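You operate a simulated robot arm through the tools that you are given. There is no shell and no other tool.

The job below is to be done with a simulated robot arm. You get a single attempt, and the scene is never put back.

TASK
Unclamp and lift out spout and gasket, and brush the ferrule clean.
Fine: leave the cam knob at FREE and both ring halves open; both parts go in the small blue tray; use the blue brush and put it back. Set down upright: blue spout, blue brush. What is to be rubbed or washed off counts as gone when no trace of it is left.

The check looks at the end state, three seconds after you hand in, the way a careful person would. Anything else that was tipped, shoved, dropped, spilled or broken makes it a failure.

THE ROBOT
A 6-joint arm with a two-finger parallel gripper, fixed in place. Base frame: the origin is on the floor under the middle of its stand, x ahead of it, y to its left, z up; the work surface is at about z = 88. Readings come in cm, degrees, newtons and seconds.
With the tool pointing down near the work surface it reaches from about 24 to 64 cm from the base axis. Its first joint turns from -66.0 to 66.0 degrees. Payload 2.7 kg.
Tool frame: the origin (TCP) lies between the finger pads and is the grasp point; the fingertips stand 2.3 cm ahead of it; z points along the fingers, y is the line along which they close. The gripper opens to 9.4 cm. The fingers are 3.8 cm wide and 1 cm thick; the gripper's body (5.4 by 9.6 cm) begins 3.9 cm behind the TCP.
Orientation is that of the tool frame in the base frame, as a unit quaternion [w, x, y, z]. With the fingers straight down and closing along the base's y, the tool's x points along the base's -x, its y along +y and its z along -z.

THE INTERFACE
- The arm moves only by the tool drive_tool. Its argument "deltas" is a list of rows, each a list of 3 entries, a list of its own where there are three numbers: the turn, a rotation vector about the tool's x, y, z in degrees, then the shift along the tool's x, y, z in cm, then the gripper command, from -1 (fully open) to 1 (shut), values between in proportion. In form: [[[rx, ry, rz], [tx, ty, tz], jaw], ...]. A call has 1 to 20 rows; each row shifts and turns the commanded pose from where the row before left it, along the tool's axes as they then stand. Rows are played at 5 a second. More than 5 cm and 8.6 degrees between two rows, or a gripper value outside its range, and nothing of the call is played. A pose out of reach is approached as far as the arm can. The call stops where the force on the tool passes 40 N (or 10 N more than at its start, if that is more) or the arm is blocked; 0.2 s more then pass. The fingers move at their own pace (about 4.5 cm/s each) and stop on an object; they squeeze with about 41 N. The grip force told is the motor's: it shows also when the fingers shut on nothing. Time passes only in rows, and 0.2 s behind the last, so rows that do not move let the fingers close. It gives the time, the measured TCP pose, the force on the tool (base axes), the opening and the grip force at its end, in the units of the frame above (readings bear some noise), with the torque about the TCP (base axes, N m) and any sound that the robot's microphone picked up, and new pictures: "views" is both (left out), scene, wrist or none.
- Cameras (640 x 400 px; columns grow to the right, rows downward): "scene" is fixed at [7.78, -43.05, 143.57]; the picture's right is [0.78, -0.63, 0.00], its down [-0.16, -0.20, -0.96] and it looks along [0.61, 0.75, -0.26] (base axes); focal length 335 px, centre (320, 200). "wrist" rides on the gripper at [8.6, 1.6, -7.5] in the tool frame; the picture's right is [-0.18, 0.98, 0.00], its down [-0.58, -0.11, -0.81] and it looks along [-0.79, -0.15, 0.59] (tool axes); focal length 243 px, centre (320, 200). There is no depth. A picture from a camera that has moved, and an enlarged one, comes with that camera's place and axes in the base frame and with its lens.
- inspect(camera, box): a new picture of the part [left, top, right, bottom] of that camera's present view, enlarged. The clock stands still meanwhile.
- sign_off(): hands the job in; it is judged then, once.

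Places have to be worked out from the pictures, the camera data and where the tool is seen. Open the gripper and draw the arm clear of the work before you hand the job in, unless the task says otherwise.

The tools are called after "Call:" by a JSON object that holds its "fn" and its "kwargs". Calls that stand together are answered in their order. drive_tool: Moves the arm, as the interface text tells. Its arguments: {"type":"object","properties":{"deltas":{"type":"array","items":{"type":"array"}},"views":{"type":"string","enum":["both","scene","wrist","none"]}},"required":["deltas"]} The other tools are called the same way: inspect (camera, box) takes an enlarged picture of a part of a camera's view; sign_off () hands the job in.

At the start:

```text
time_s: 0.0
ee_pos: [22.52, 18.72, 132.92]
tool_rot: [-0.001, 0.0, 1.0, -0.001]
ft_force: [-0.4, 0.1, -0.3]
ft_torque: [0.02, 0.0, 0.0]
width: 9.39
grip_force: 0.1
```

scene: 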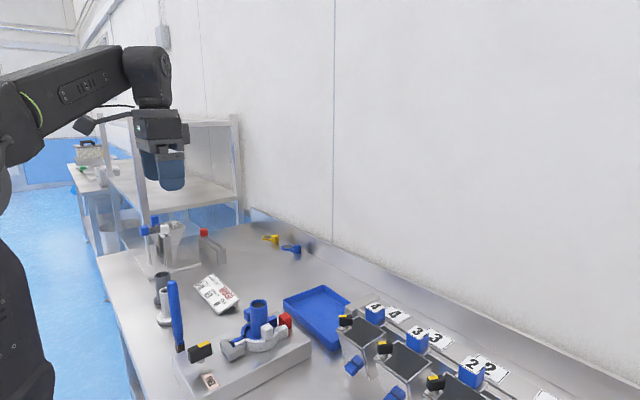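
wrist: 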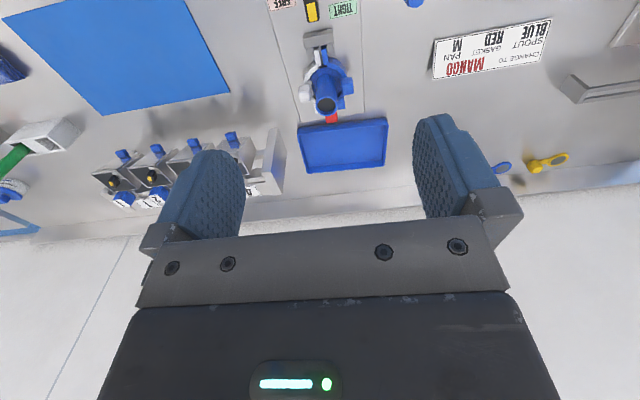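

I'll first take enlarged looks at the current views to find the fixture, knob, spout, brush and tray.

Call:
{"fn": "inspect", "kwargs": {"camera": "scene", "box": [140, 260, 360, 400]}}

Call:
{"fn": "inspect", "kwargs": {"camera": "wrist", "box": [230, 0, 470, 150]}}

Call:
{"fn": "inspect", "kwargs": {"camera": "scene", "box": [110, 200, 330, 340]}}

Call:
{"fn": "inspect", "kwargs": {"camera": "wrist", "box": [0, 0, 320, 200]}}

```text
2.86 times, centred on (250, 330) of scene
camera zoom: at [7.78, -43.05, 143.57], right [0.78, -0.63, 0.0], down [-0.16, -0.2, -0.96], along [0.61, 0.75, -0.26], focal length 957 px, centre (520, -171)
```

zoom: 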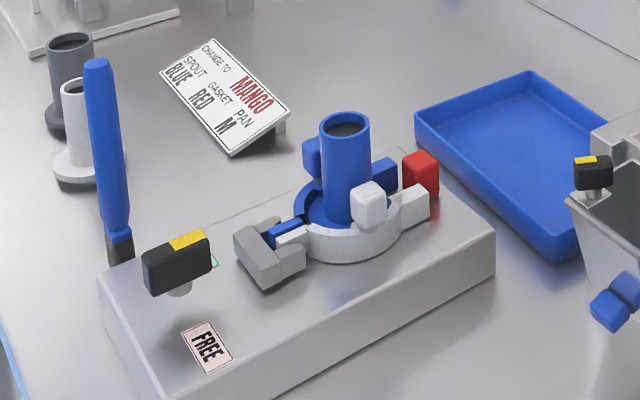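

```text
2.67 times, centred on (350, 75) of wrist
camera zoom: at [13.85, 20.53, 140.41], right [0.18, 0.98, 0.0], down [0.58, -0.11, 0.81], along [0.79, -0.15, -0.59], focal length 647 px, centre (240, 533)
```

zoom: 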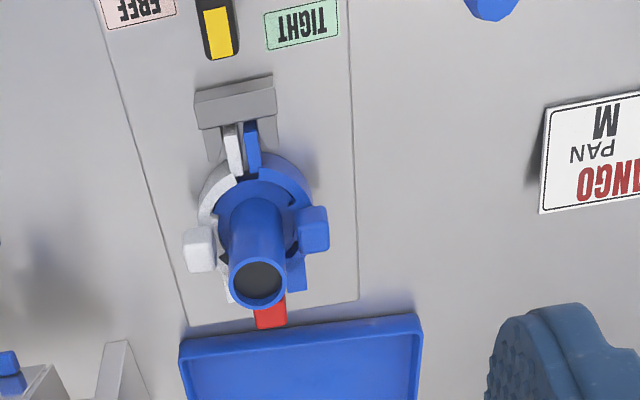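

```text
2.86 times, centred on (220, 270) of scene
camera zoom: at [7.78, -43.05, 143.57], right [0.78, -0.63, 0.0], down [-0.16, -0.2, -0.96], along [0.61, 0.75, -0.26], focal length 957 px, centre (606, 0)
```

zoom: 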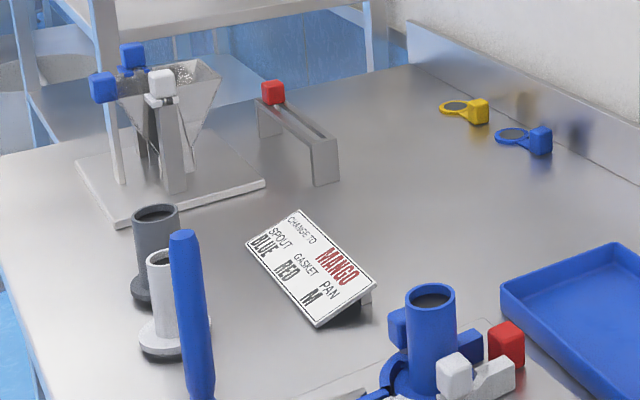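

```text
2.00 times, centred on (160, 100) of wrist
camera zoom: at [13.85, 20.53, 140.41], right [0.18, 0.98, 0.0], down [0.58, -0.11, 0.81], along [0.79, -0.15, -0.59], focal length 485 px, centre (640, 400)
```

zoom: 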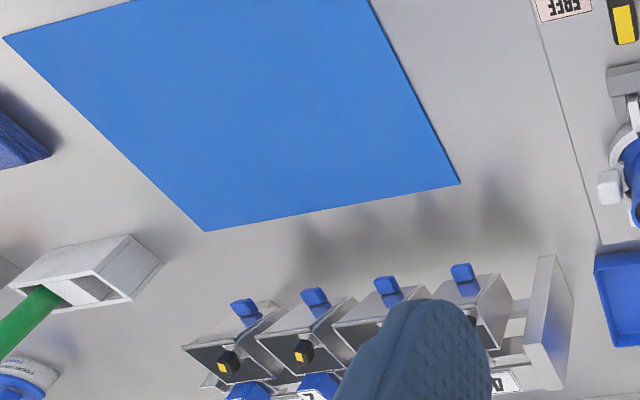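

The fixture sits around x 22–45, y 17, with the spout top near (39, 17, 101), the knob near (26, 17, 97) and the brush handle near (24, 29, 107). I'll tilt the tool so the wrist camera looks further down at the fixture and brush.

Call:
{"fn": "drive_tool", "kwargs": {"deltas": [[[0, 8, 0], [0, 0, 0], -1], [[0, 8, 0], [0, 0, 0], -1], [[0, 8, 0], [0, 0, 0], -1], [[0, 0, 0], [0, 0, 0], -1]], "views": "both"}}

```text
time_s: 1.0
ee_pos: [21.44, 19.44, 127.04]
tool_rot: [-0.207, 0.0, 0.978, 0.001]
ft_force: [0.5, 0.5, -0.3]
ft_torque: [-0.03, 0.0, -0.02]
width: 9.42
grip_force: 0.1
out of reach, approached as far as the arm can: row 2, 3
camera wrist: at [16.5, 21.18, 137.41], right [0.17, 0.98, -0.07], down [0.86, -0.11, 0.5], along [0.48, -0.15, -0.86], focal length 243 px, centre (320, 200)
```

scene: 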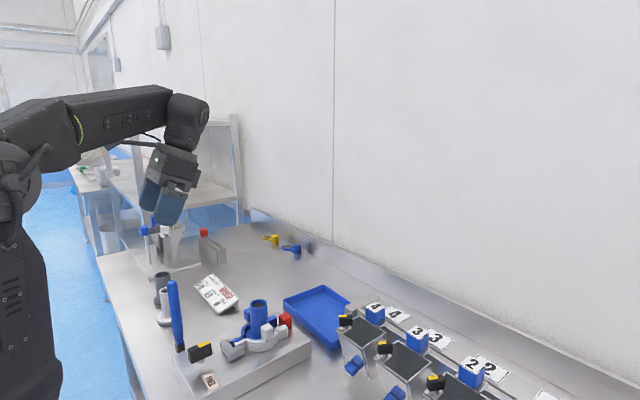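
wrist: 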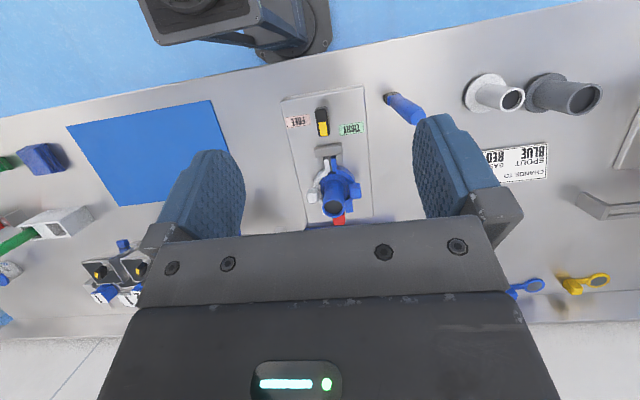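

The view now covers the fixture and brush. I'll zoom in on it.

Call:
{"fn": "inspect", "kwargs": {"camera": "wrist", "box": [264, 75, 424, 235]}}

Call:
{"fn": "inspect", "kwargs": {"camera": "wrist", "box": [360, 60, 640, 235]}}

Call:
{"fn": "inspect", "kwargs": {"camera": "scene", "box": [320, 280, 512, 400]}}

Call:
{"fn": "inspect", "kwargs": {"camera": "wrist", "box": [0, 80, 290, 310]}}

```text
2.50 times, centred on (344, 155) of wrist
camera zoom: at [16.5, 21.18, 137.41], right [0.17, 0.98, -0.07], down [0.86, -0.11, 0.5], along [0.48, -0.15, -0.86], focal length 606 px, centre (260, 312)
```

zoom: 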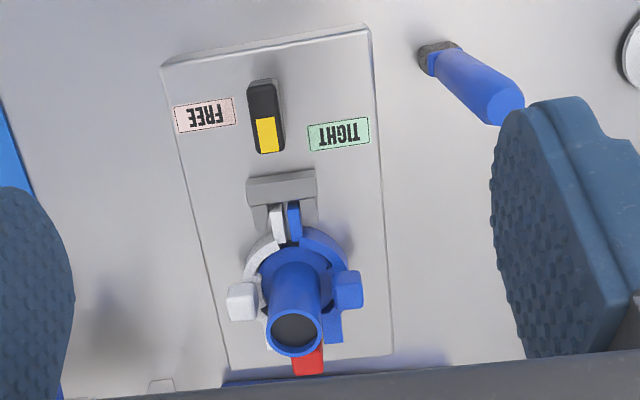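

```text
2.29 times, centred on (500, 148) of wrist
camera zoom: at [16.5, 21.18, 137.41], right [0.17, 0.98, -0.07], down [0.86, -0.11, 0.5], along [0.48, -0.15, -0.86], focal length 555 px, centre (-91, 320)
```

zoom: 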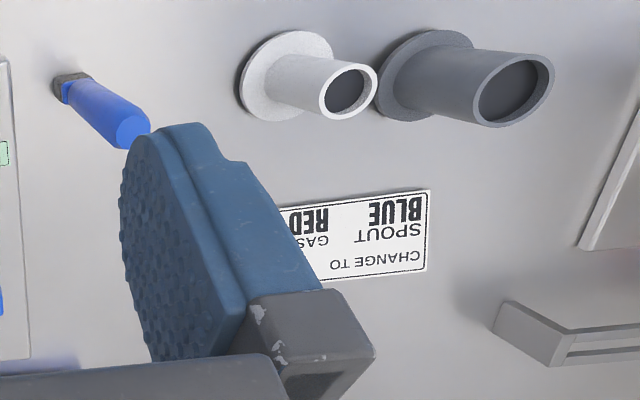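

```text
3.33 times, centred on (416, 340) of scene
camera zoom: at [7.78, -43.05, 143.57], right [0.78, -0.63, 0.0], down [-0.16, -0.2, -0.96], along [0.61, 0.75, -0.26], focal length 1116 px, centre (0, -267)
```

zoom: 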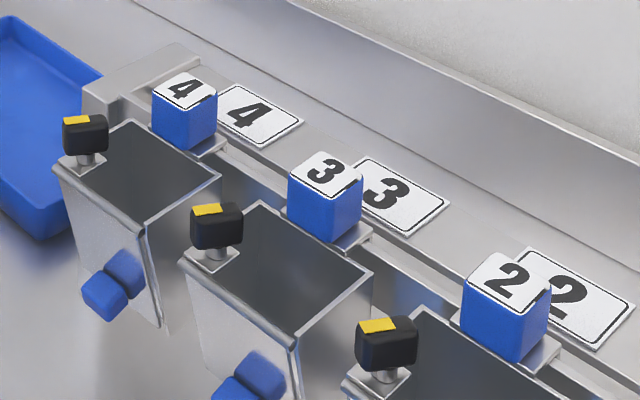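

```text
1.74 times, centred on (145, 195) of wrist
camera zoom: at [16.5, 21.18, 137.41], right [0.17, 0.98, -0.07], down [0.86, -0.11, 0.5], along [0.48, -0.15, -0.86], focal length 422 px, centre (624, 209)
```

zoom: 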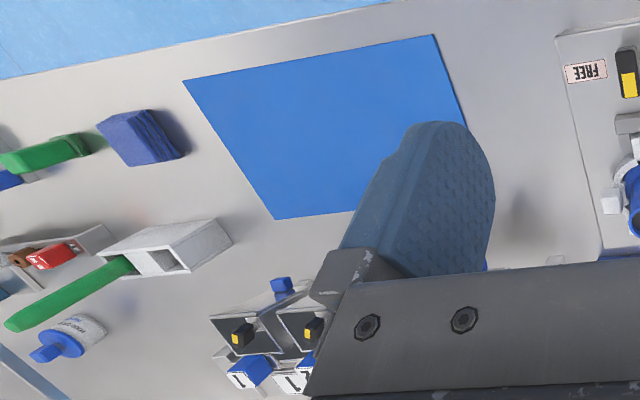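

The knob's yellow pointer faces the ring, with FREE on the -y side and TIGHT on the +y side; the knob is at about (24.6, 17.1, 97) and the brush stands at about (23.8, 29.2). I'll return the tool to vertical and descend above the knob for a closer look.

Call:
{"fn": "drive_tool", "kwargs": {"deltas": [[[0, -8, 0], [0, 0, 0], -1], [[0, -8, 0], [0, 0, 0], -1], [[0, -8, 0], [0, 0, 0], -1], [[0, 0, 0], [0, 0, 5], -1], [[0, 0, 0], [0, 0, 5], -1], [[0, 0, 0], [-1, -1, 5], -1], [[0, 0, 0], [-1, -0.6, 2], -1], [[0, 0, 0], [0, 0, 0], -1]], "views": "both"}}

```text
refused: row 6 steps farther than a row can; nothing moved
```

Row 6 stepped slightly more than 5 cm in total, so I'm resending with smaller steps.

Call:
{"fn": "drive_tool", "kwargs": {"deltas": [[[0, -8, 0], [0, 0, 0], -1], [[0, -8, 0], [0, 0, 0], -1], [[0, -8, 0], [0, 0, 0], -1], [[0, 0, 0], [0, 0, 4], -1], [[0, 0, 0], [0, 0, 4], -1], [[0, 0, 0], [-1, -1, 4], -1], [[0, 0, 0], [-1, -0.6, 4], -1], [[0, 0, 0], [0, 0, 0], -1]], "views": "both"}}

```text
time_s: 2.8
ee_pos: [23.2, 17.8, 110.99]
tool_rot: [-0.001, 0.0, 1.0, 0.0]
ft_force: [-0.5, 0.7, 0.1]
ft_torque: [-0.02, 0.01, 0.03]
width: 9.42
grip_force: 0.1
camera wrist: at [14.54, 19.63, 118.49], right [0.18, 0.98, 0.0], down [0.58, -0.11, 0.81], along [0.79, -0.15, -0.59], focal length 243 px, centre (320, 200)
```

scene: 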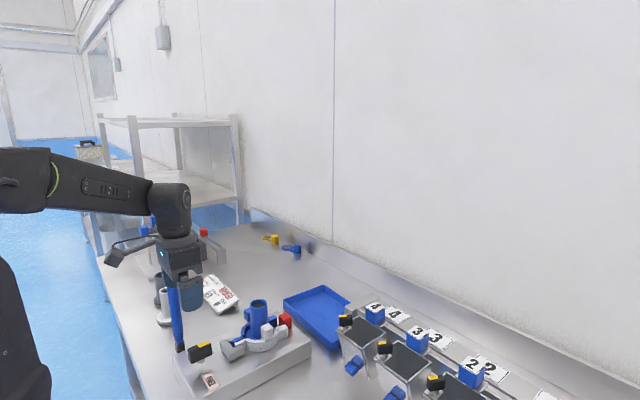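
wrist: 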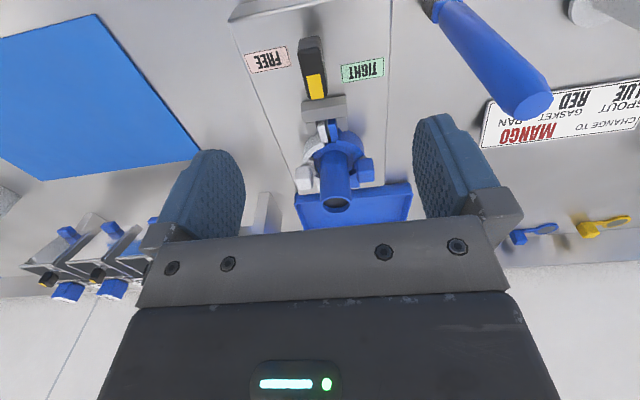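

Good, the commanded pose tracks well. I'll zoom in on the knob, clasp and ring from here.

Call:
{"fn": "inspect", "kwargs": {"camera": "wrist", "box": [240, 0, 400, 100]}}

Call:
{"fn": "inspect", "kwargs": {"camera": "wrist", "box": [264, 90, 424, 230]}}

Call:
{"fn": "inspect", "kwargs": {"camera": "scene", "box": [170, 280, 330, 400]}}

Call:
{"fn": "inspect", "kwargs": {"camera": "wrist", "box": [390, 0, 590, 125]}}

```text
4.00 times, centred on (320, 50) of wrist
camera zoom: at [14.54, 19.63, 118.49], right [0.18, 0.98, 0.0], down [0.58, -0.11, 0.81], along [0.79, -0.15, -0.59], focal length 970 px, centre (320, 800)
```

zoom: 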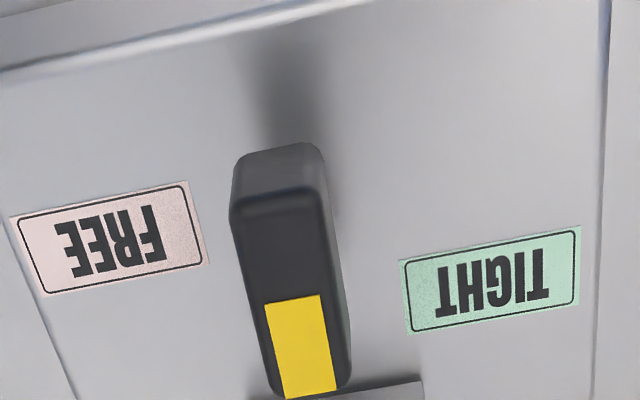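

```text
2.86 times, centred on (344, 160) of wrist
camera zoom: at [14.54, 19.63, 118.49], right [0.18, 0.98, 0.0], down [0.58, -0.11, 0.81], along [0.79, -0.15, -0.59], focal length 693 px, centre (251, 314)
```

zoom: 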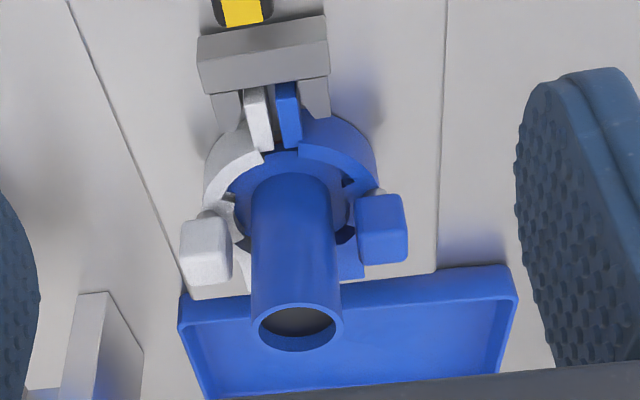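

```text
3.33 times, centred on (250, 340) of scene
camera zoom: at [7.78, -43.05, 143.57], right [0.78, -0.63, 0.0], down [-0.16, -0.2, -0.96], along [0.61, 0.75, -0.26], focal length 1116 px, centre (553, -267)
```

zoom: 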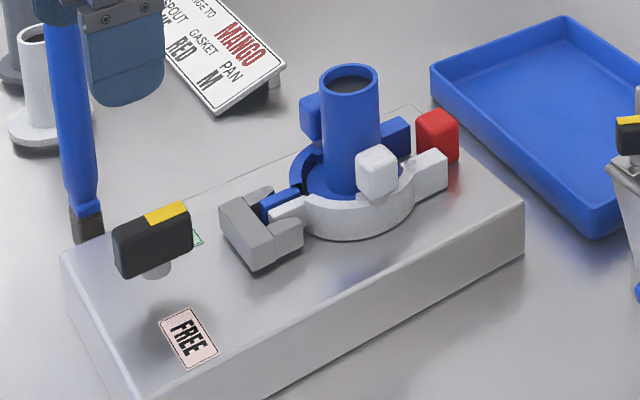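

```text
3.20 times, centred on (490, 62) of wrist
camera zoom: at [14.54, 19.63, 118.49], right [0.18, 0.98, 0.0], down [0.58, -0.11, 0.81], along [0.79, -0.15, -0.59], focal length 776 px, centre (-224, 640)
```

zoom: 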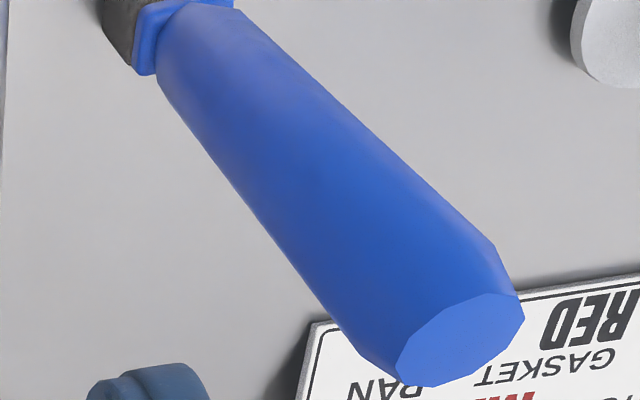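

The knob is about 4.2×1.8 cm, centred near (25.3, 16.9), with its top at z≈96.8. Before touching it I want a closer view of the clasp and ring from lower and further back.

Call:
{"fn": "drive_tool", "kwargs": {"deltas": [[[0, 0, 0], [1.1, -1.9, 3.5], -1], [[0, 0, 0], [1.1, -1.9, 3.5], -1], [[0, 0, 0], [0, 0, 0], -1]], "views": "both"}}

Call:
{"fn": "inspect", "kwargs": {"camera": "wrist", "box": [220, 20, 440, 200]}}

Call:
{"fn": "inspect", "kwargs": {"camera": "wrist", "box": [250, 60, 410, 160]}}

```text
time_s: 3.6
ee_pos: [21.09, 14.17, 104.26]
tool_rot: [-0.001, 0.0, 1.0, -0.001]
ft_force: [-0.5, 0.1, -0.4]
ft_torque: [0.01, 0.02, 0.01]
width: 9.41
grip_force: 0.0
camera wrist: at [12.39, 15.93, 111.69], right [0.18, 0.98, 0.0], down [0.58, -0.11, 0.81], along [0.79, -0.15, -0.59], focal length 243 px, centre (320, 200)
```

scene: 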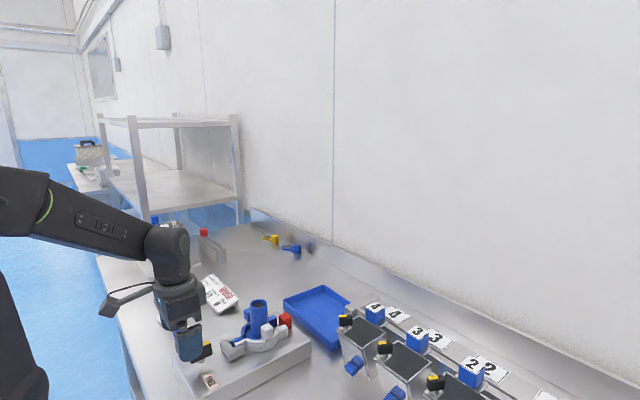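
wrist: 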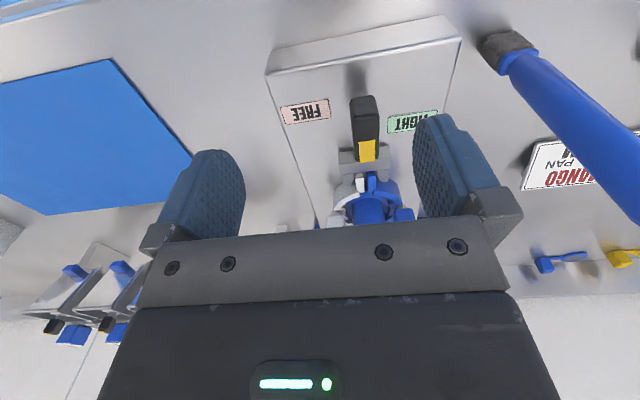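

```text
2.22 times, centred on (330, 110) of wrist
camera zoom: at [12.39, 15.93, 111.69], right [0.18, 0.98, 0.0], down [0.58, -0.11, 0.81], along [0.79, -0.15, -0.59], focal length 539 px, centre (298, 400)
```

zoom: 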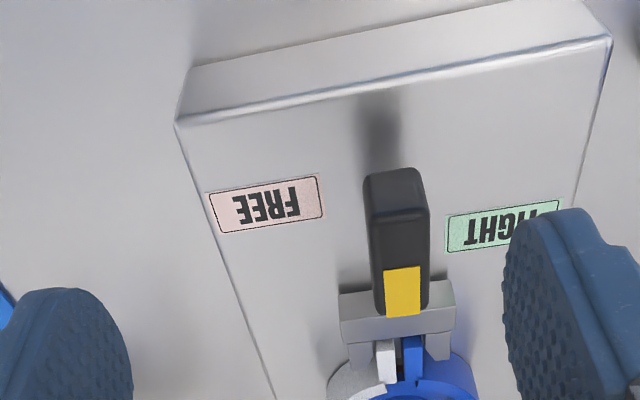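

```text
4.00 times, centred on (330, 110) of wrist
camera zoom: at [12.39, 15.93, 111.69], right [0.18, 0.98, 0.0], down [0.58, -0.11, 0.81], along [0.79, -0.15, -0.59], focal length 970 px, centre (280, 560)
```

zoom: 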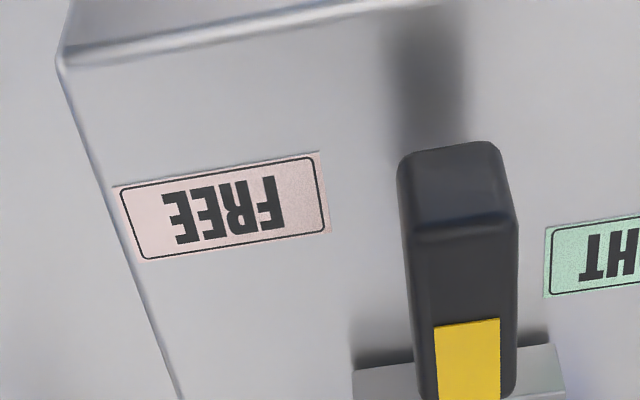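

The plate top is at z≈92.3 and the clasp face at x≈30; the knob spans x 23.1–27.6 at y≈17.1. Turning clockwise from this wrist angle would swing the camera housing at the brush, so I'll pre-rotate the wrist 180° counter-clockwise at height, then grip and turn back.

Call:
{"fn": "drive_tool", "kwargs": {"deltas": [[[0, 0, 0], [-2.13, 1.47, -2.2], -1], [[0, 0, 0], [-2.13, 1.47, -2.2], -1], [[0, 0, -8.5], [0, 0, 0], -1], [[0, 0, -8.5], [0, 0, 0], -1], [[0, 0, -8.5], [0, 0, 0], -1], [[0, 0, -8.5], [0, 0, 0], -1], [[0, 0, -8.5], [0, 0, 0], -1], [[0, 0, -8.5], [0, 0, 0], -1], [[0, 0, -8.5], [0, 0, 0], -1], [[0, 0, -8.5], [0, 0, 0], -1], [[0, 0, -8.5], [0, 0, 0], -1], [[0, 0, -8.5], [0, 0, 0], -1], [[0, 0, -5], [0, 0, 0], -1], [[0, 0, 0], [0, 0, 0], -1]], "views": "both"}}

```text
time_s: 6.6
ee_pos: [25.48, 17.02, 108.54]
tool_rot: [0.0, 0.708, -0.707, 0.0]
ft_force: [-0.1, 0.0, -0.3]
ft_torque: [-0.03, 0.0, 0.06]
width: 9.39
grip_force: 0.1
camera wrist: at [23.89, 8.45, 115.94], right [-0.98, 0.18, 0.0], down [0.11, 0.58, 0.81], along [0.15, 0.79, -0.59], focal length 243 px, centre (320, 200)
```

scene: 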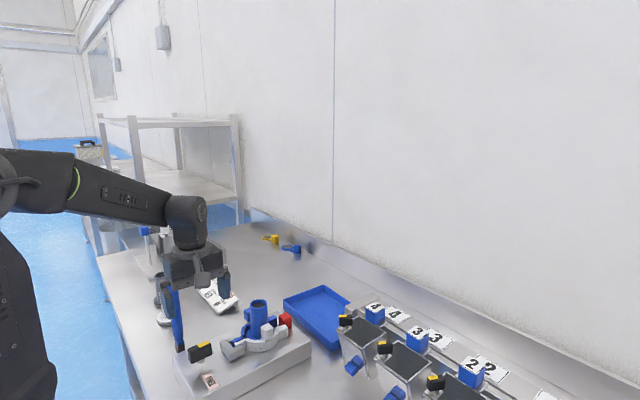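
wrist: 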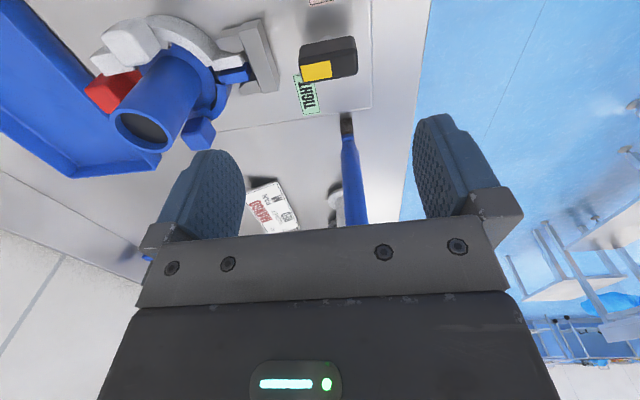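

At +90° everything works and this side view is useful; I'll zoom in on the clasp and ring for geometry.

Call:
{"fn": "inspect", "kwargs": {"camera": "wrist", "box": [80, 0, 380, 180]}}

Call:
{"fn": "inspect", "kwargs": {"camera": "wrist", "box": [200, 0, 370, 120]}}

```text
2.13 times, centred on (230, 90) of wrist
camera zoom: at [23.89, 8.45, 115.94], right [-0.98, 0.18, 0.0], down [0.11, 0.58, 0.81], along [0.15, 0.79, -0.59], focal length 518 px, centre (512, 435)
```

zoom: 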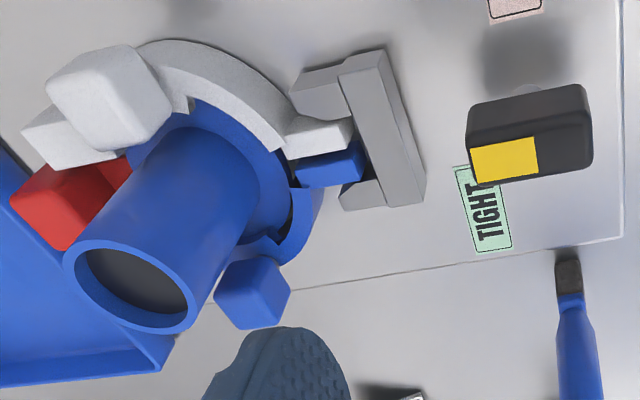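

```text
3.33 times, centred on (285, 60) of wrist
camera zoom: at [23.89, 8.45, 115.94], right [-0.98, 0.18, 0.0], down [0.11, 0.58, 0.81], along [0.15, 0.79, -0.59], focal length 809 px, centre (437, 667)
```

zoom: 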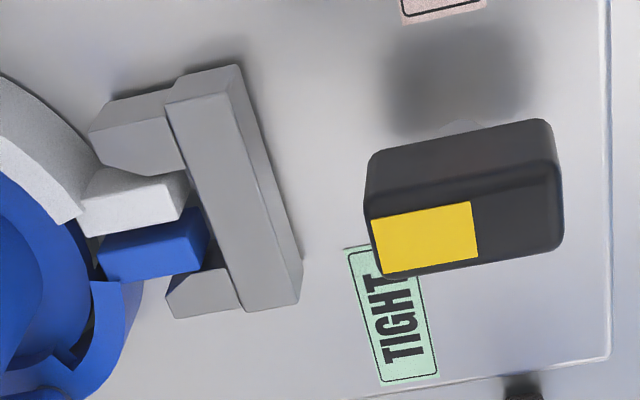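

Now I have consistent geometry: knob centre ≈(24.95, 17.1), top z≈97.2; spout axis ≈(38.9, 17.1), top z≈101. I'll rotate the remaining 90° and descend partway over the knob.

Call:
{"fn": "drive_tool", "kwargs": {"deltas": [[[0, 0, -8.5], [0, 0, 0], -1], [[0, 0, -8.5], [0, 0, 0], -1], [[0, 0, -8.5], [0, 0, 0], -1], [[0, 0, -8.5], [0, 0, 0], -1], [[0, 0, -8.5], [0, 0, 0], -1], [[0, 0, -8.5], [0, 0, 0], -1], [[0, 0, -8.5], [0, 0, 0], -1], [[0, 0, -8.5], [0, 0, 0], -1], [[0, 0, -8.5], [0, 0, 0], -1], [[0, 0, -8.5], [0, 0, 0], -1], [[0, 0, -5], [0, 0, 0], -1], [[0, 0, 0], [-0.5, 0, 3], -1], [[0, 0, 0], [0, 0, 0], -1]], "views": "both"}}

```text
time_s: 9.4
ee_pos: [25.12, 16.99, 105.45]
tool_rot: [0.0, 1.0, 0.001, 0.0]
ft_force: [-0.2, 0.8, -0.5]
ft_torque: [0.01, 0.0, 0.02]
width: 9.4
grip_force: 0.1
camera wrist: at [33.64, 15.61, 112.85], right [-0.18, -0.98, 0.0], down [-0.58, 0.11, 0.81], along [-0.79, 0.15, -0.59], focal length 243 px, centre (320, 200)
```

scene: 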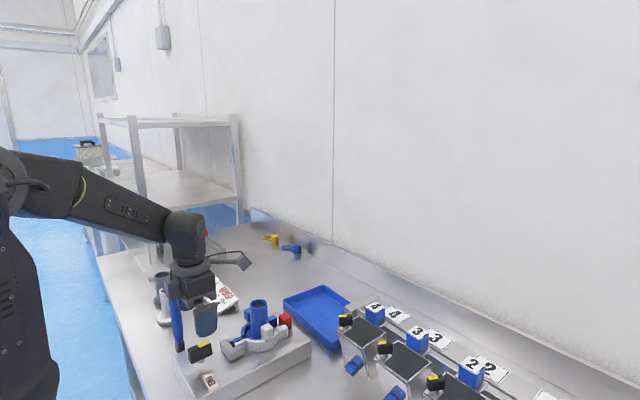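
wrist: 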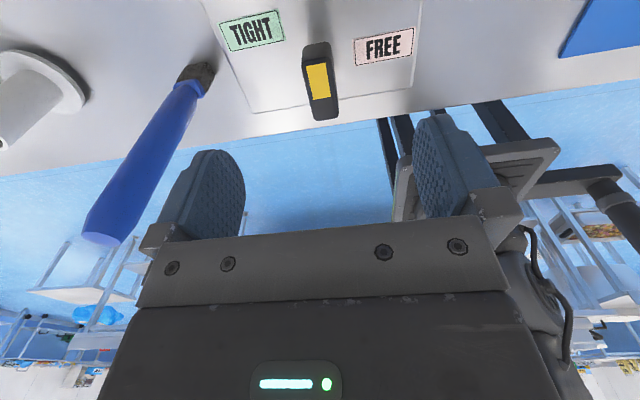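

Knob centre reads (25.0, 17.15) from this side too. I'll descend with the jaws open around the knob (tips stay ~1.3 cm above the plate) and close on it.

Call:
{"fn": "drive_tool", "kwargs": {"deltas": [[[0, 0, 0], [-0.1, -0.13, 3.2], -1], [[0, 0, 0], [0, 0, 3.2], -1], [[0, 0, 0], [0, 0, 3], -1], [[0, 0, 0], [0, 0, 0], 0], [[0, 0, 0], [0, 0, 0], 1], [[0, 0, 0], [0, 0, 0], 1], [[0, 0, 0], [0, 0, 0], 1], [[0, 0, 0], [0, 0, 0], 1], [[0, 0, 0], [0, 0, 0], 1]], "views": "both"}}

```text
time_s: 11.4
ee_pos: [24.85, 16.99, 96.18]
tool_rot: [0.001, 1.0, 0.0, 0.0]
ft_force: [3.3, -15.7, 2.6]
ft_torque: [0.38, 0.27, -0.03]
width: 2.0
grip_force: 45.3
camera wrist: at [33.59, 15.53, 103.52], right [-0.18, -0.98, 0.0], down [-0.58, 0.11, 0.81], along [-0.79, 0.15, -0.59], focal length 243 px, centre (320, 200)
```

scene: 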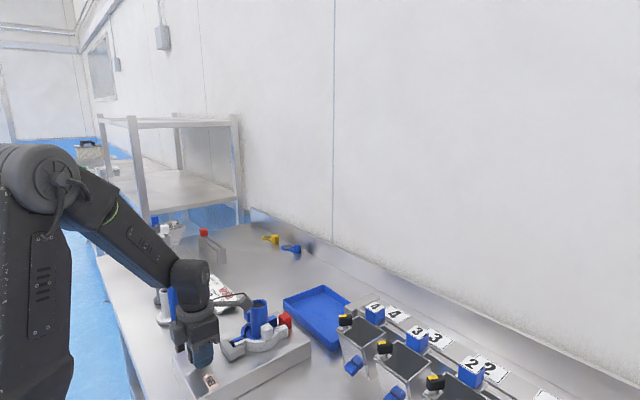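
wrist: 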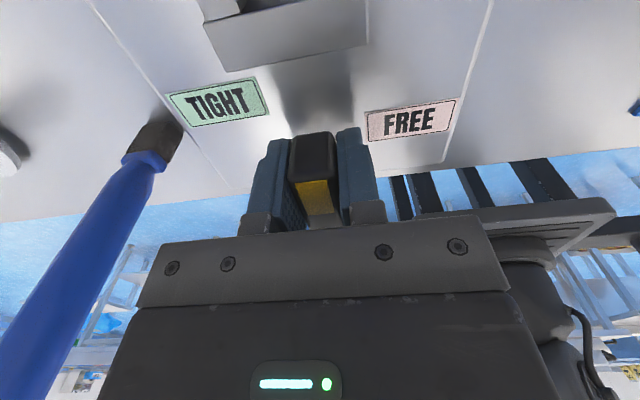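

The knob is gripped (2.0 cm wide) with a -15.7 N side force, so the TCP is about 0.15 cm too far in +y. I'll correct that and begin turning clockwise (seen from above) toward FREE.

Call:
{"fn": "drive_tool", "kwargs": {"deltas": [[[0, 0, 0], [0, 0.15, 0], 1], [[0, 0, 0], [0, 0, 0], 1], [[0, 0, 7], [0, 0, 0], 1], [[0, 0, 7], [0, 0, 0], 1], [[0, 0, 7], [0, 0, 0], 1]], "views": "wrist"}}

```text
time_s: 12.6
ee_pos: [24.97, 17.02, 96.14]
tool_rot: [-0.001, 0.983, -0.183, 0.0]
ft_force: [1.9, 14.4, -20.9]
ft_torque: [-0.21, 0.63, 0.01]
width: 2.0
grip_force: 45.0
camera wrist: at [32.41, 12.48, 103.53], right [-0.53, -0.85, 0.0], down [-0.5, 0.31, 0.81], along [-0.69, 0.42, -0.59], focal length 243 px, centre (320, 200)
```

wrist: 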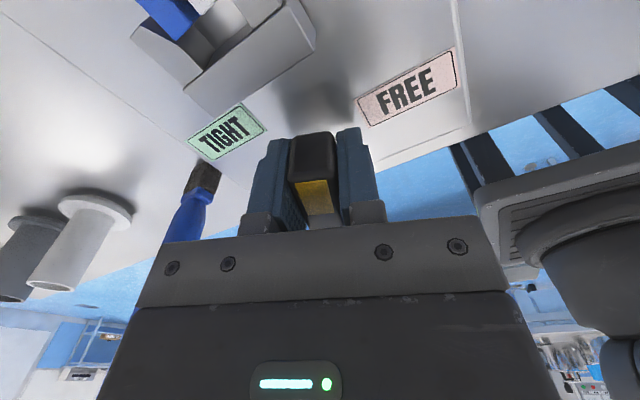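

The knob is turning with the gripper (21° so far, low torque). I'll pause a moment to let the forces settle and read them.

Call:
{"fn": "drive_tool", "kwargs": {"deltas": [[[0, 0, 0], [0, -0.07, 0.05], 1], [[0, 0, 0], [0, 0, 0], 1], [[0, 0, 0], [0, 0, 0], 1]], "views": "none"}}

```text
time_s: 13.4
ee_pos: [24.91, 16.93, 96.19]
tool_rot: [0.001, 0.983, -0.182, 0.001]
ft_force: [6.5, 5.2, -12.3]
ft_torque: [0.24, 1.15, 0.02]
width: 1.99
grip_force: 45.7
```

Forces dropped with a slight downward correction; I'll continue the turn in steps with another small downward nudge.

Call:
{"fn": "drive_tool", "kwargs": {"deltas": [[[0, 0, 0], [-0.05, 0, 0.07], 1], [[0, 0, 7], [0, 0, 0], 1], [[0, 0, 7], [0, 0, 0], 1], [[0, 0, 7], [0, 0, 0], 1], [[0, 0, 7], [0, 0, 0], 1], [[0, 0, 0], [0, 0, 0], 1]], "views": "both"}}

```text
time_s: 14.8
ee_pos: [24.96, 16.98, 95.96]
tool_rot: [0.0, 0.91, -0.415, 0.0]
ft_force: [8.0, -19.3, 20.0]
ft_torque: [-0.33, -0.05, 0.0]
width: 1.98
grip_force: 45.4
camera wrist: at [29.31, 9.52, 103.46], right [-0.86, -0.51, 0.0], down [-0.3, 0.51, 0.81], along [-0.41, 0.7, -0.59], focal length 243 px, centre (320, 200)
```

scene: 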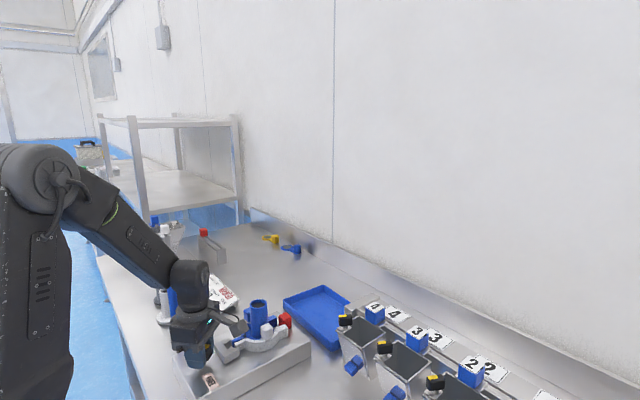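
wrist: 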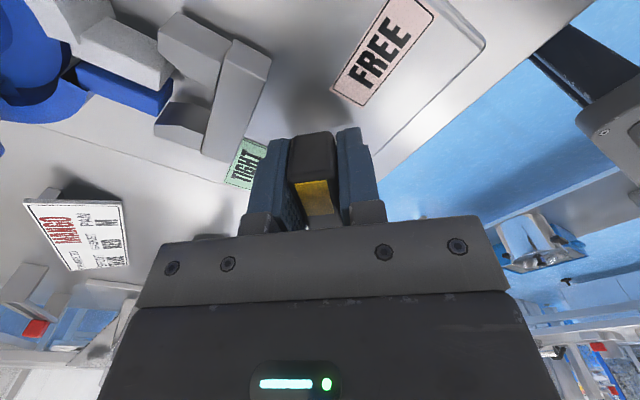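

About 49° turned; the side forces come from ~1 mm misalignment, so I'll relieve them and continue to 90°.

Call:
{"fn": "drive_tool", "kwargs": {"deltas": [[[0, 0, 0], [0.1, 0.03, -0.12], 1], [[0, 0, 7], [0, 0, 0], 1], [[0, 0, 7], [0, 0, 0], 1], [[0, 0, 7], [0, 0, 0], 1], [[0, 0, 0], [0, 0, 0], 1], [[0, 0, 0], [0, 0, 0], 1]], "views": "none"}}

```text
time_s: 16.2
ee_pos: [24.92, 17.01, 96.04]
tool_rot: [-0.001, 0.819, -0.574, 0.001]
ft_force: [8.8, 11.5, -26.3]
ft_torque: [-0.01, -0.02, 0.02]
width: 1.96
grip_force: 45.4
```

At 70°; I'll relieve the vertical force slightly and complete the last 20°.

Call:
{"fn": "drive_tool", "kwargs": {"deltas": [[[0, 0, 0], [-0.04, -0.05, 0.07], 1], [[0, 0, 6.7], [0, 0, 0], 1], [[0, 0, 6.7], [0, 0, 0], 1], [[0, 0, 6.6], [0, 0, 0], 1], [[0, 0, 0], [0, 0, 0], 1], [[0, 0, 0], [0, 0, 0], 1]], "views": "both"}}

```text
time_s: 17.6
ee_pos: [24.96, 16.89, 96.04]
tool_rot: [0.0, -0.707, 0.707, 0.0]
ft_force: [-19.2, 5.2, 22.6]
ft_torque: [-0.09, 0.26, -0.01]
width: 1.99
grip_force: 45.0
camera wrist: at [23.23, 8.44, 103.5], right [-0.98, 0.18, 0.0], down [0.11, 0.58, 0.81], along [0.15, 0.79, -0.59], focal length 243 px, centre (320, 200)
```

scene: 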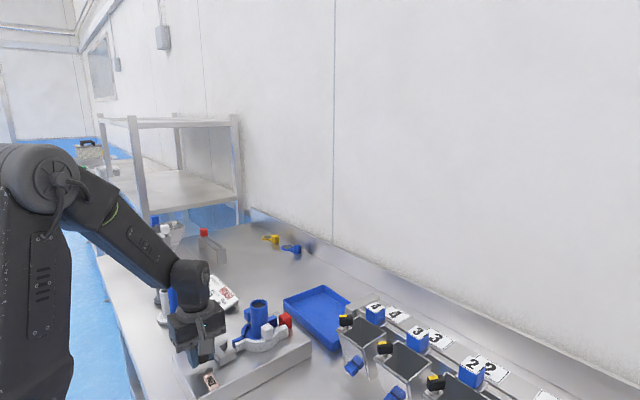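
wrist: 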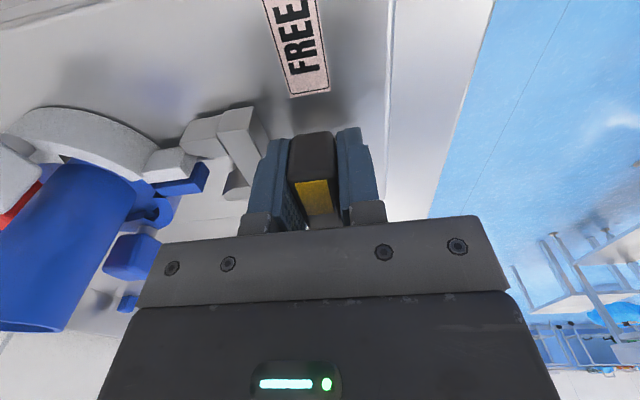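

The knob now points at FREE (−y), and the clasp appears to have slid back off the ears. I'll zoom in to verify before releasing.

Call:
{"fn": "inspect", "kwargs": {"camera": "wrist", "box": [0, 60, 300, 340]}}

Call:
{"fn": "inspect", "kwargs": {"camera": "scene", "box": [160, 290, 320, 400]}}

```text
1.43 times, centred on (150, 200) of wrist
camera zoom: at [23.23, 8.44, 103.5], right [-0.98, 0.18, 0.0], down [0.11, 0.58, 0.81], along [0.15, 0.79, -0.59], focal length 347 px, centre (563, 200)
```

zoom: 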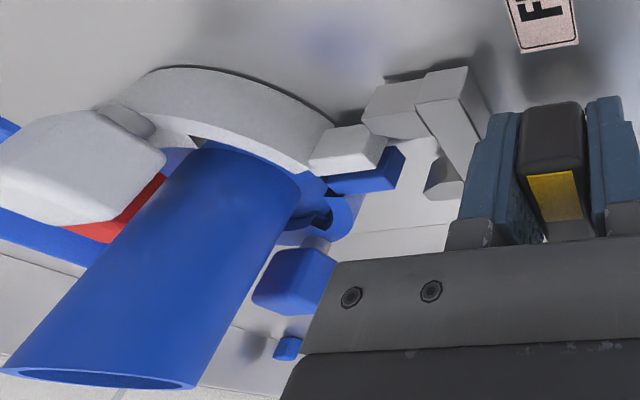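

```text
3.64 times, centred on (240, 345) of scene
camera zoom: at [7.71, -43.05, 143.57], right [0.78, -0.63, 0.0], down [-0.16, -0.2, -0.96], along [0.61, 0.75, -0.26], focal length 1218 px, centre (611, -327)
```

zoom: 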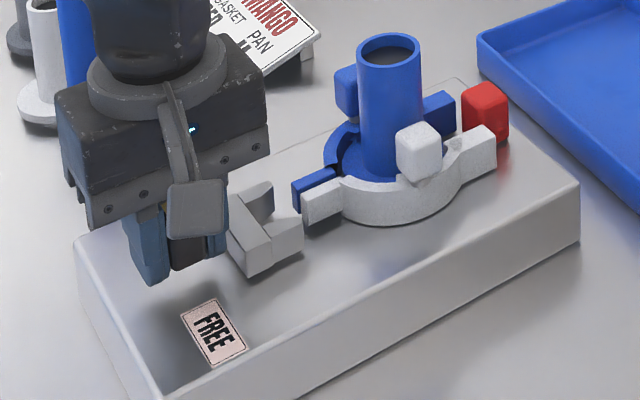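

The clasp is clear of both ears and its back face is close to my +x finger. I'll open only slightly while shifting a hair toward −x, then lift straight up.

Call:
{"fn": "drive_tool", "kwargs": {"deltas": [[[0, 0, 0], [0, 0.1, 0], 0.48], [[0, 0, 0], [0, 0.1, 0], 0.45], [[0, 0, 0], [0, 0, 0], 0.45], [[0, 0, 0], [0, 0, 0], 0.45]], "views": "wrist"}}

```text
time_s: 18.6
ee_pos: [24.8, 16.99, 96.05]
tool_rot: [0.0, 0.707, -0.707, 0.0]
ft_force: [0.3, 0.1, -1.0]
ft_torque: [-0.02, 0.01, 0.02]
width: 2.57
grip_force: 0.1
camera wrist: at [23.16, 8.48, 103.46], right [-0.98, 0.18, 0.0], down [0.11, 0.58, 0.81], along [0.15, 0.79, -0.59], focal length 243 px, centre (320, 200)
```

wrist: 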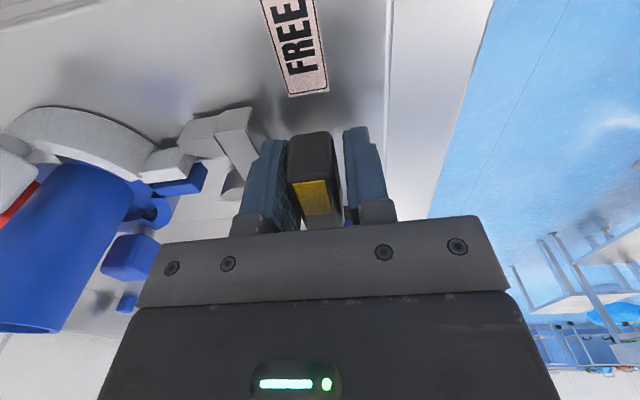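

The gripper is free of the knob with no residual force. I'll lift straight up and look.

Call:
{"fn": "drive_tool", "kwargs": {"deltas": [[[0, 0, 0], [0, 0, -2], 0.45], [[0, 0, 0], [0, 0, -4], 0.45], [[0, 0, 0], [0, 0, -4], 0.45], [[0, 0, 0], [0, 0, -4], -1], [[0, 0, 0], [0, 0, 0], -1], [[0, 0, 0], [0, 0, 0], -1]], "views": "both"}}

Call:
{"fn": "inspect", "kwargs": {"camera": "wrist", "box": [80, 0, 400, 200]}}

Call:
{"fn": "inspect", "kwargs": {"camera": "scene", "box": [160, 290, 320, 400]}}

```text
time_s: 20.0
ee_pos: [24.69, 17.05, 110.19]
tool_rot: [0.001, -0.707, 0.708, 0.0]
ft_force: [0.1, 0.4, 0.3]
ft_torque: [0.03, 0.03, -0.02]
width: 9.38
grip_force: 0.1
camera wrist: at [23.12, 8.48, 117.62], right [-0.98, 0.18, 0.0], down [0.11, 0.58, 0.81], along [0.15, 0.79, -0.59], focal length 243 px, centre (320, 200)
```

scene: 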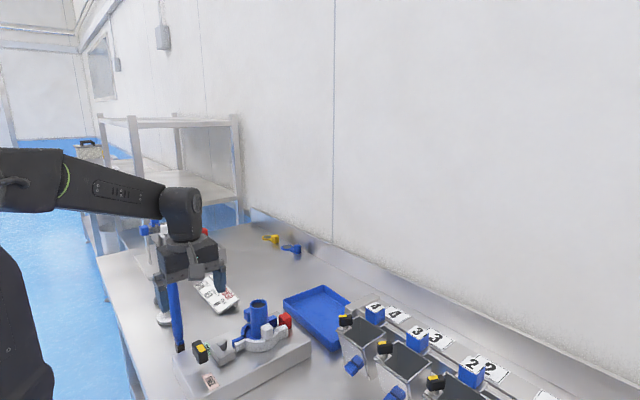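
wrist: 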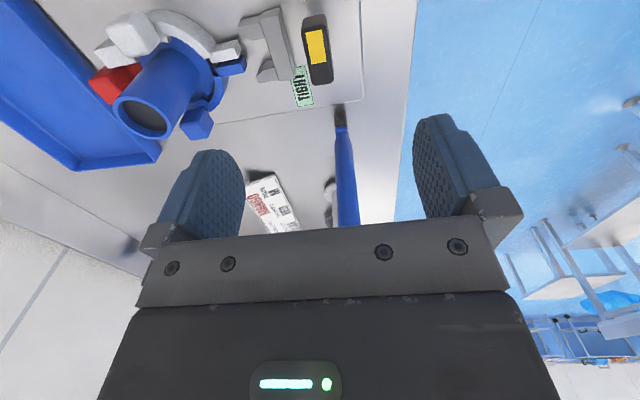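

```text
2.00 times, centred on (240, 100) of wrist
camera zoom: at [23.12, 8.48, 117.62], right [-0.98, 0.18, 0.0], down [0.11, 0.58, 0.81], along [0.15, 0.79, -0.59], focal length 485 px, centre (480, 400)
```

zoom: 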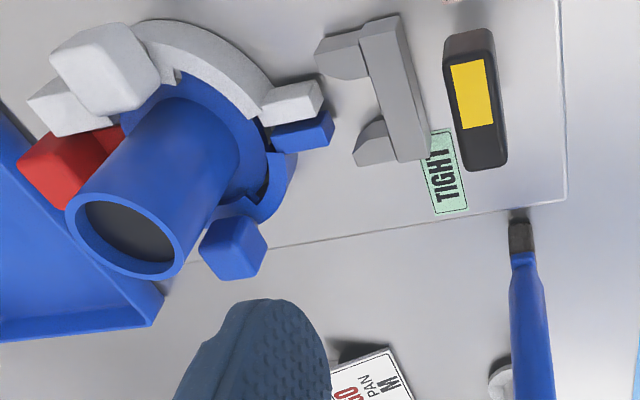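

```text
3.64 times, centred on (240, 345) of scene
camera zoom: at [7.78, -43.05, 143.57], right [0.78, -0.63, 0.0], down [-0.16, -0.2, -0.96], along [0.61, 0.75, -0.26], focal length 1218 px, centre (611, -327)
```

zoom: 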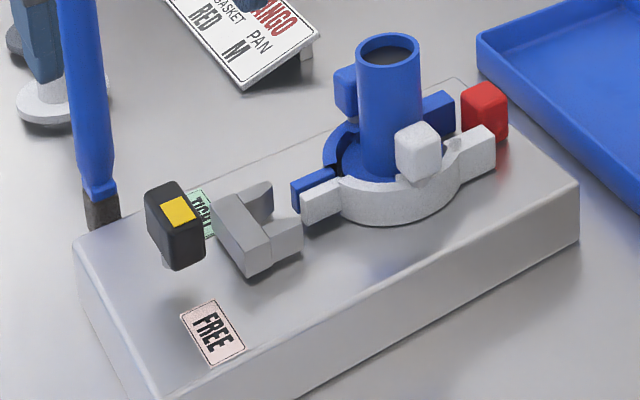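

The knob is at FREE and the clasp has withdrawn from the ears. I'll rotate the wrist back to the default angle and look at the ring from the base side to locate the two cube handles and hinges.

Call:
{"fn": "drive_tool", "kwargs": {"deltas": [[[0, 0, 8.5], [0, 0, -1], -1], [[0, 0, 8.5], [0, 0, -1], -1], [[0, 0, 8.5], [0, 0, 0], -1], [[0, 0, 8.5], [0, 0, 0], -1], [[0, 0, 8.5], [0, 0, 0], -1], [[0, 0, 8.5], [0, 0, 0], -1], [[0, 0, 8.5], [0, 0, 0], -1], [[0, 0, 8.5], [0, 0, 0], -1], [[0, 0, 8.5], [0, 0, 0], -1], [[0, 0, 8.5], [0, 0, 0], -1], [[0, 0, 5], [0, 0, 0], -1], [[0, 0, 0], [-2.5, 0, 0], -1], [[0, 0, 0], [0, 0, 0], -1]], "views": "both"}}

Call:
{"fn": "inspect", "kwargs": {"camera": "wrist", "box": [240, 40, 420, 200]}}

```text
time_s: 22.8
ee_pos: [27.34, 17.0, 111.97]
tool_rot: [0.0, 0.0, 1.0, 0.0]
ft_force: [-0.5, -0.4, 0.2]
ft_torque: [0.01, -0.01, 0.01]
width: 9.39
grip_force: 0.1
camera wrist: at [18.62, 18.82, 119.41], right [0.18, 0.98, 0.0], down [0.58, -0.11, 0.81], along [0.79, -0.15, -0.59], focal length 243 px, centre (320, 200)
```

scene: 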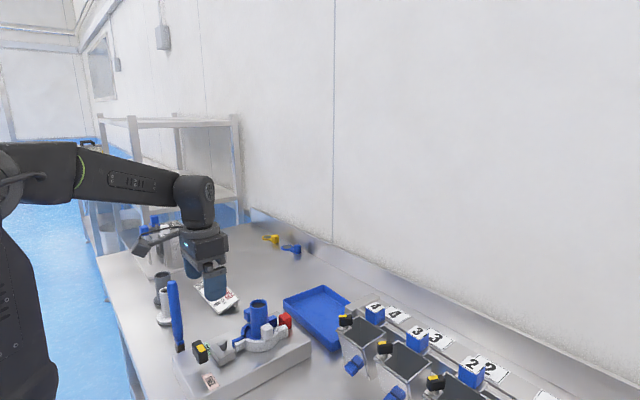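
wrist: 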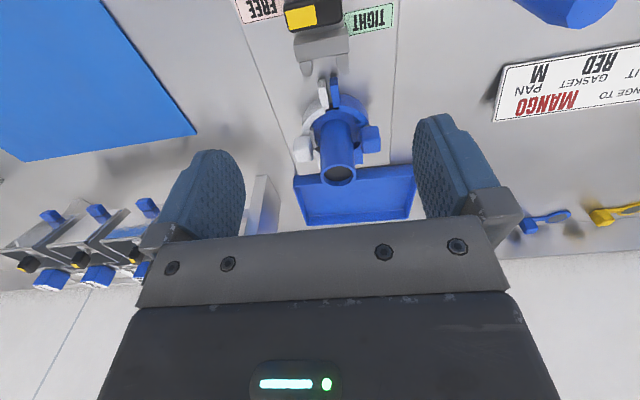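

```text
2.50 times, centred on (330, 120) of wrist
camera zoom: at [18.62, 18.82, 119.41], right [0.18, 0.98, 0.0], down [0.58, -0.11, 0.81], along [0.79, -0.15, -0.59], focal length 606 px, centre (295, 400)
```

zoom: 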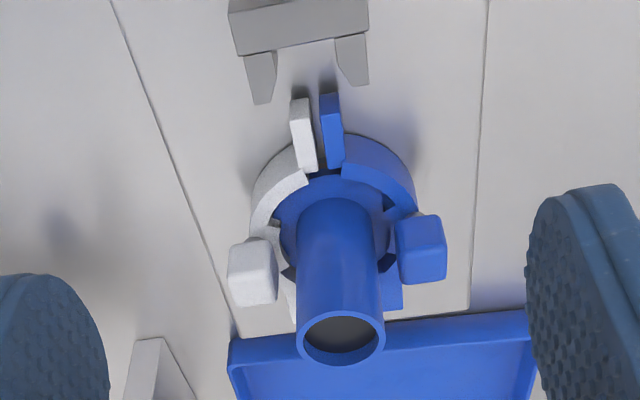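

Cubes sit near (38.4, 12.9) and (38.2, 21.1) at z≈96–98, each half hinging at its lug near x≈43. I'll open the white half by drawing its cube outward (−y) with the +y finger's inner face; first I move to a hover pose and check alignment.

Call:
{"fn": "drive_tool", "kwargs": {"deltas": [[[0, 0, 0], [-3, -2.5, 0], -1], [[0, 0, 0], [-3, -2.5, 0], -1], [[0, 0, 0], [-2.1, -2.3, 2], -1], [[0, 0, 0], [0, 0, 4], -1], [[0, 0, 0], [0, 0, 1.5], -1], [[0, 0, 0], [0, 0, 0], -1]], "views": "both"}}

Call:
{"fn": "inspect", "kwargs": {"camera": "wrist", "box": [320, 80, 520, 240]}}

Call:
{"fn": "inspect", "kwargs": {"camera": "scene", "box": [200, 260, 340, 370]}}

```text
time_s: 24.2
ee_pos: [35.42, 9.77, 104.72]
tool_rot: [0.0, 0.0, 1.0, 0.0]
ft_force: [-0.4, -0.3, 0.4]
ft_torque: [-0.05, 0.03, -0.01]
width: 9.39
grip_force: 0.1
camera wrist: at [26.74, 11.52, 112.1], right [0.18, 0.98, 0.0], down [0.58, -0.11, 0.81], along [0.79, -0.15, -0.59], focal length 243 px, centre (320, 200)
```

scene: 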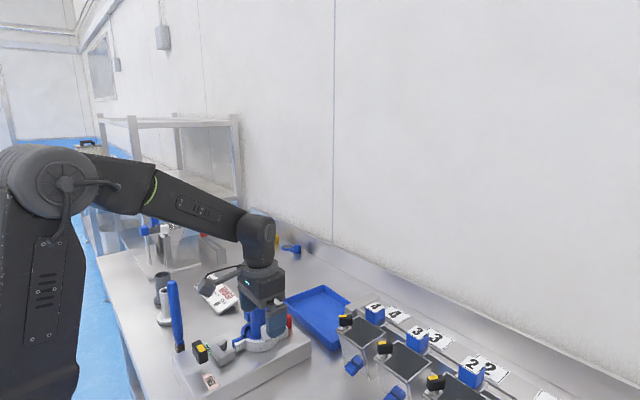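
wrist: 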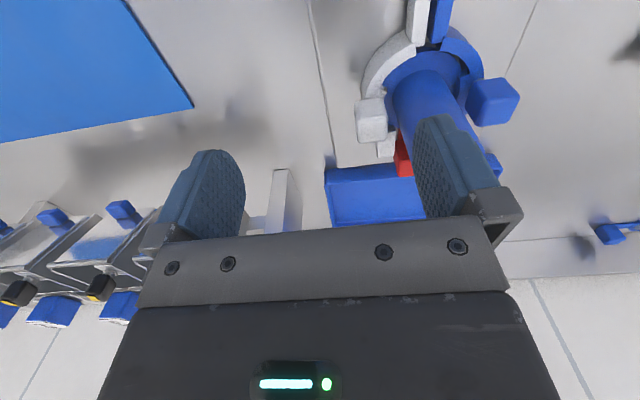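

```text
2.50 times, centred on (420, 160) of wrist
camera zoom: at [26.74, 11.52, 112.1], right [0.18, 0.98, 0.0], down [0.58, -0.11, 0.81], along [0.79, -0.15, -0.59], focal length 606 px, centre (70, 300)
```

zoom: 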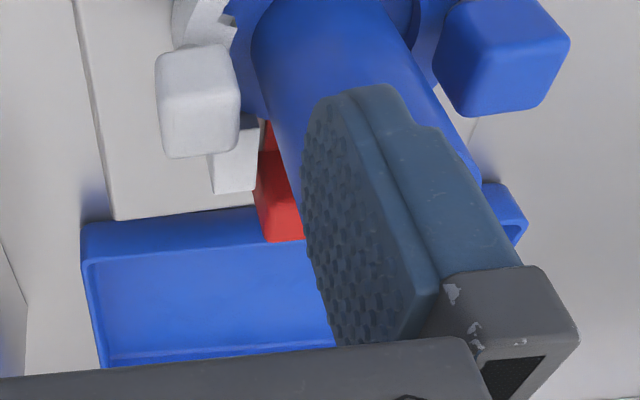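

```text
3.64 times, centred on (270, 315) of scene
camera zoom: at [7.78, -43.05, 143.57], right [0.78, -0.63, 0.0], down [-0.16, -0.2, -0.96], along [0.61, 0.75, -0.26], focal length 1218 px, centre (502, -218)
```

zoom: 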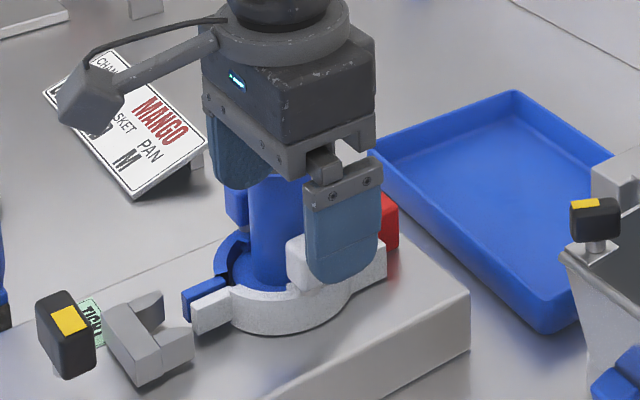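

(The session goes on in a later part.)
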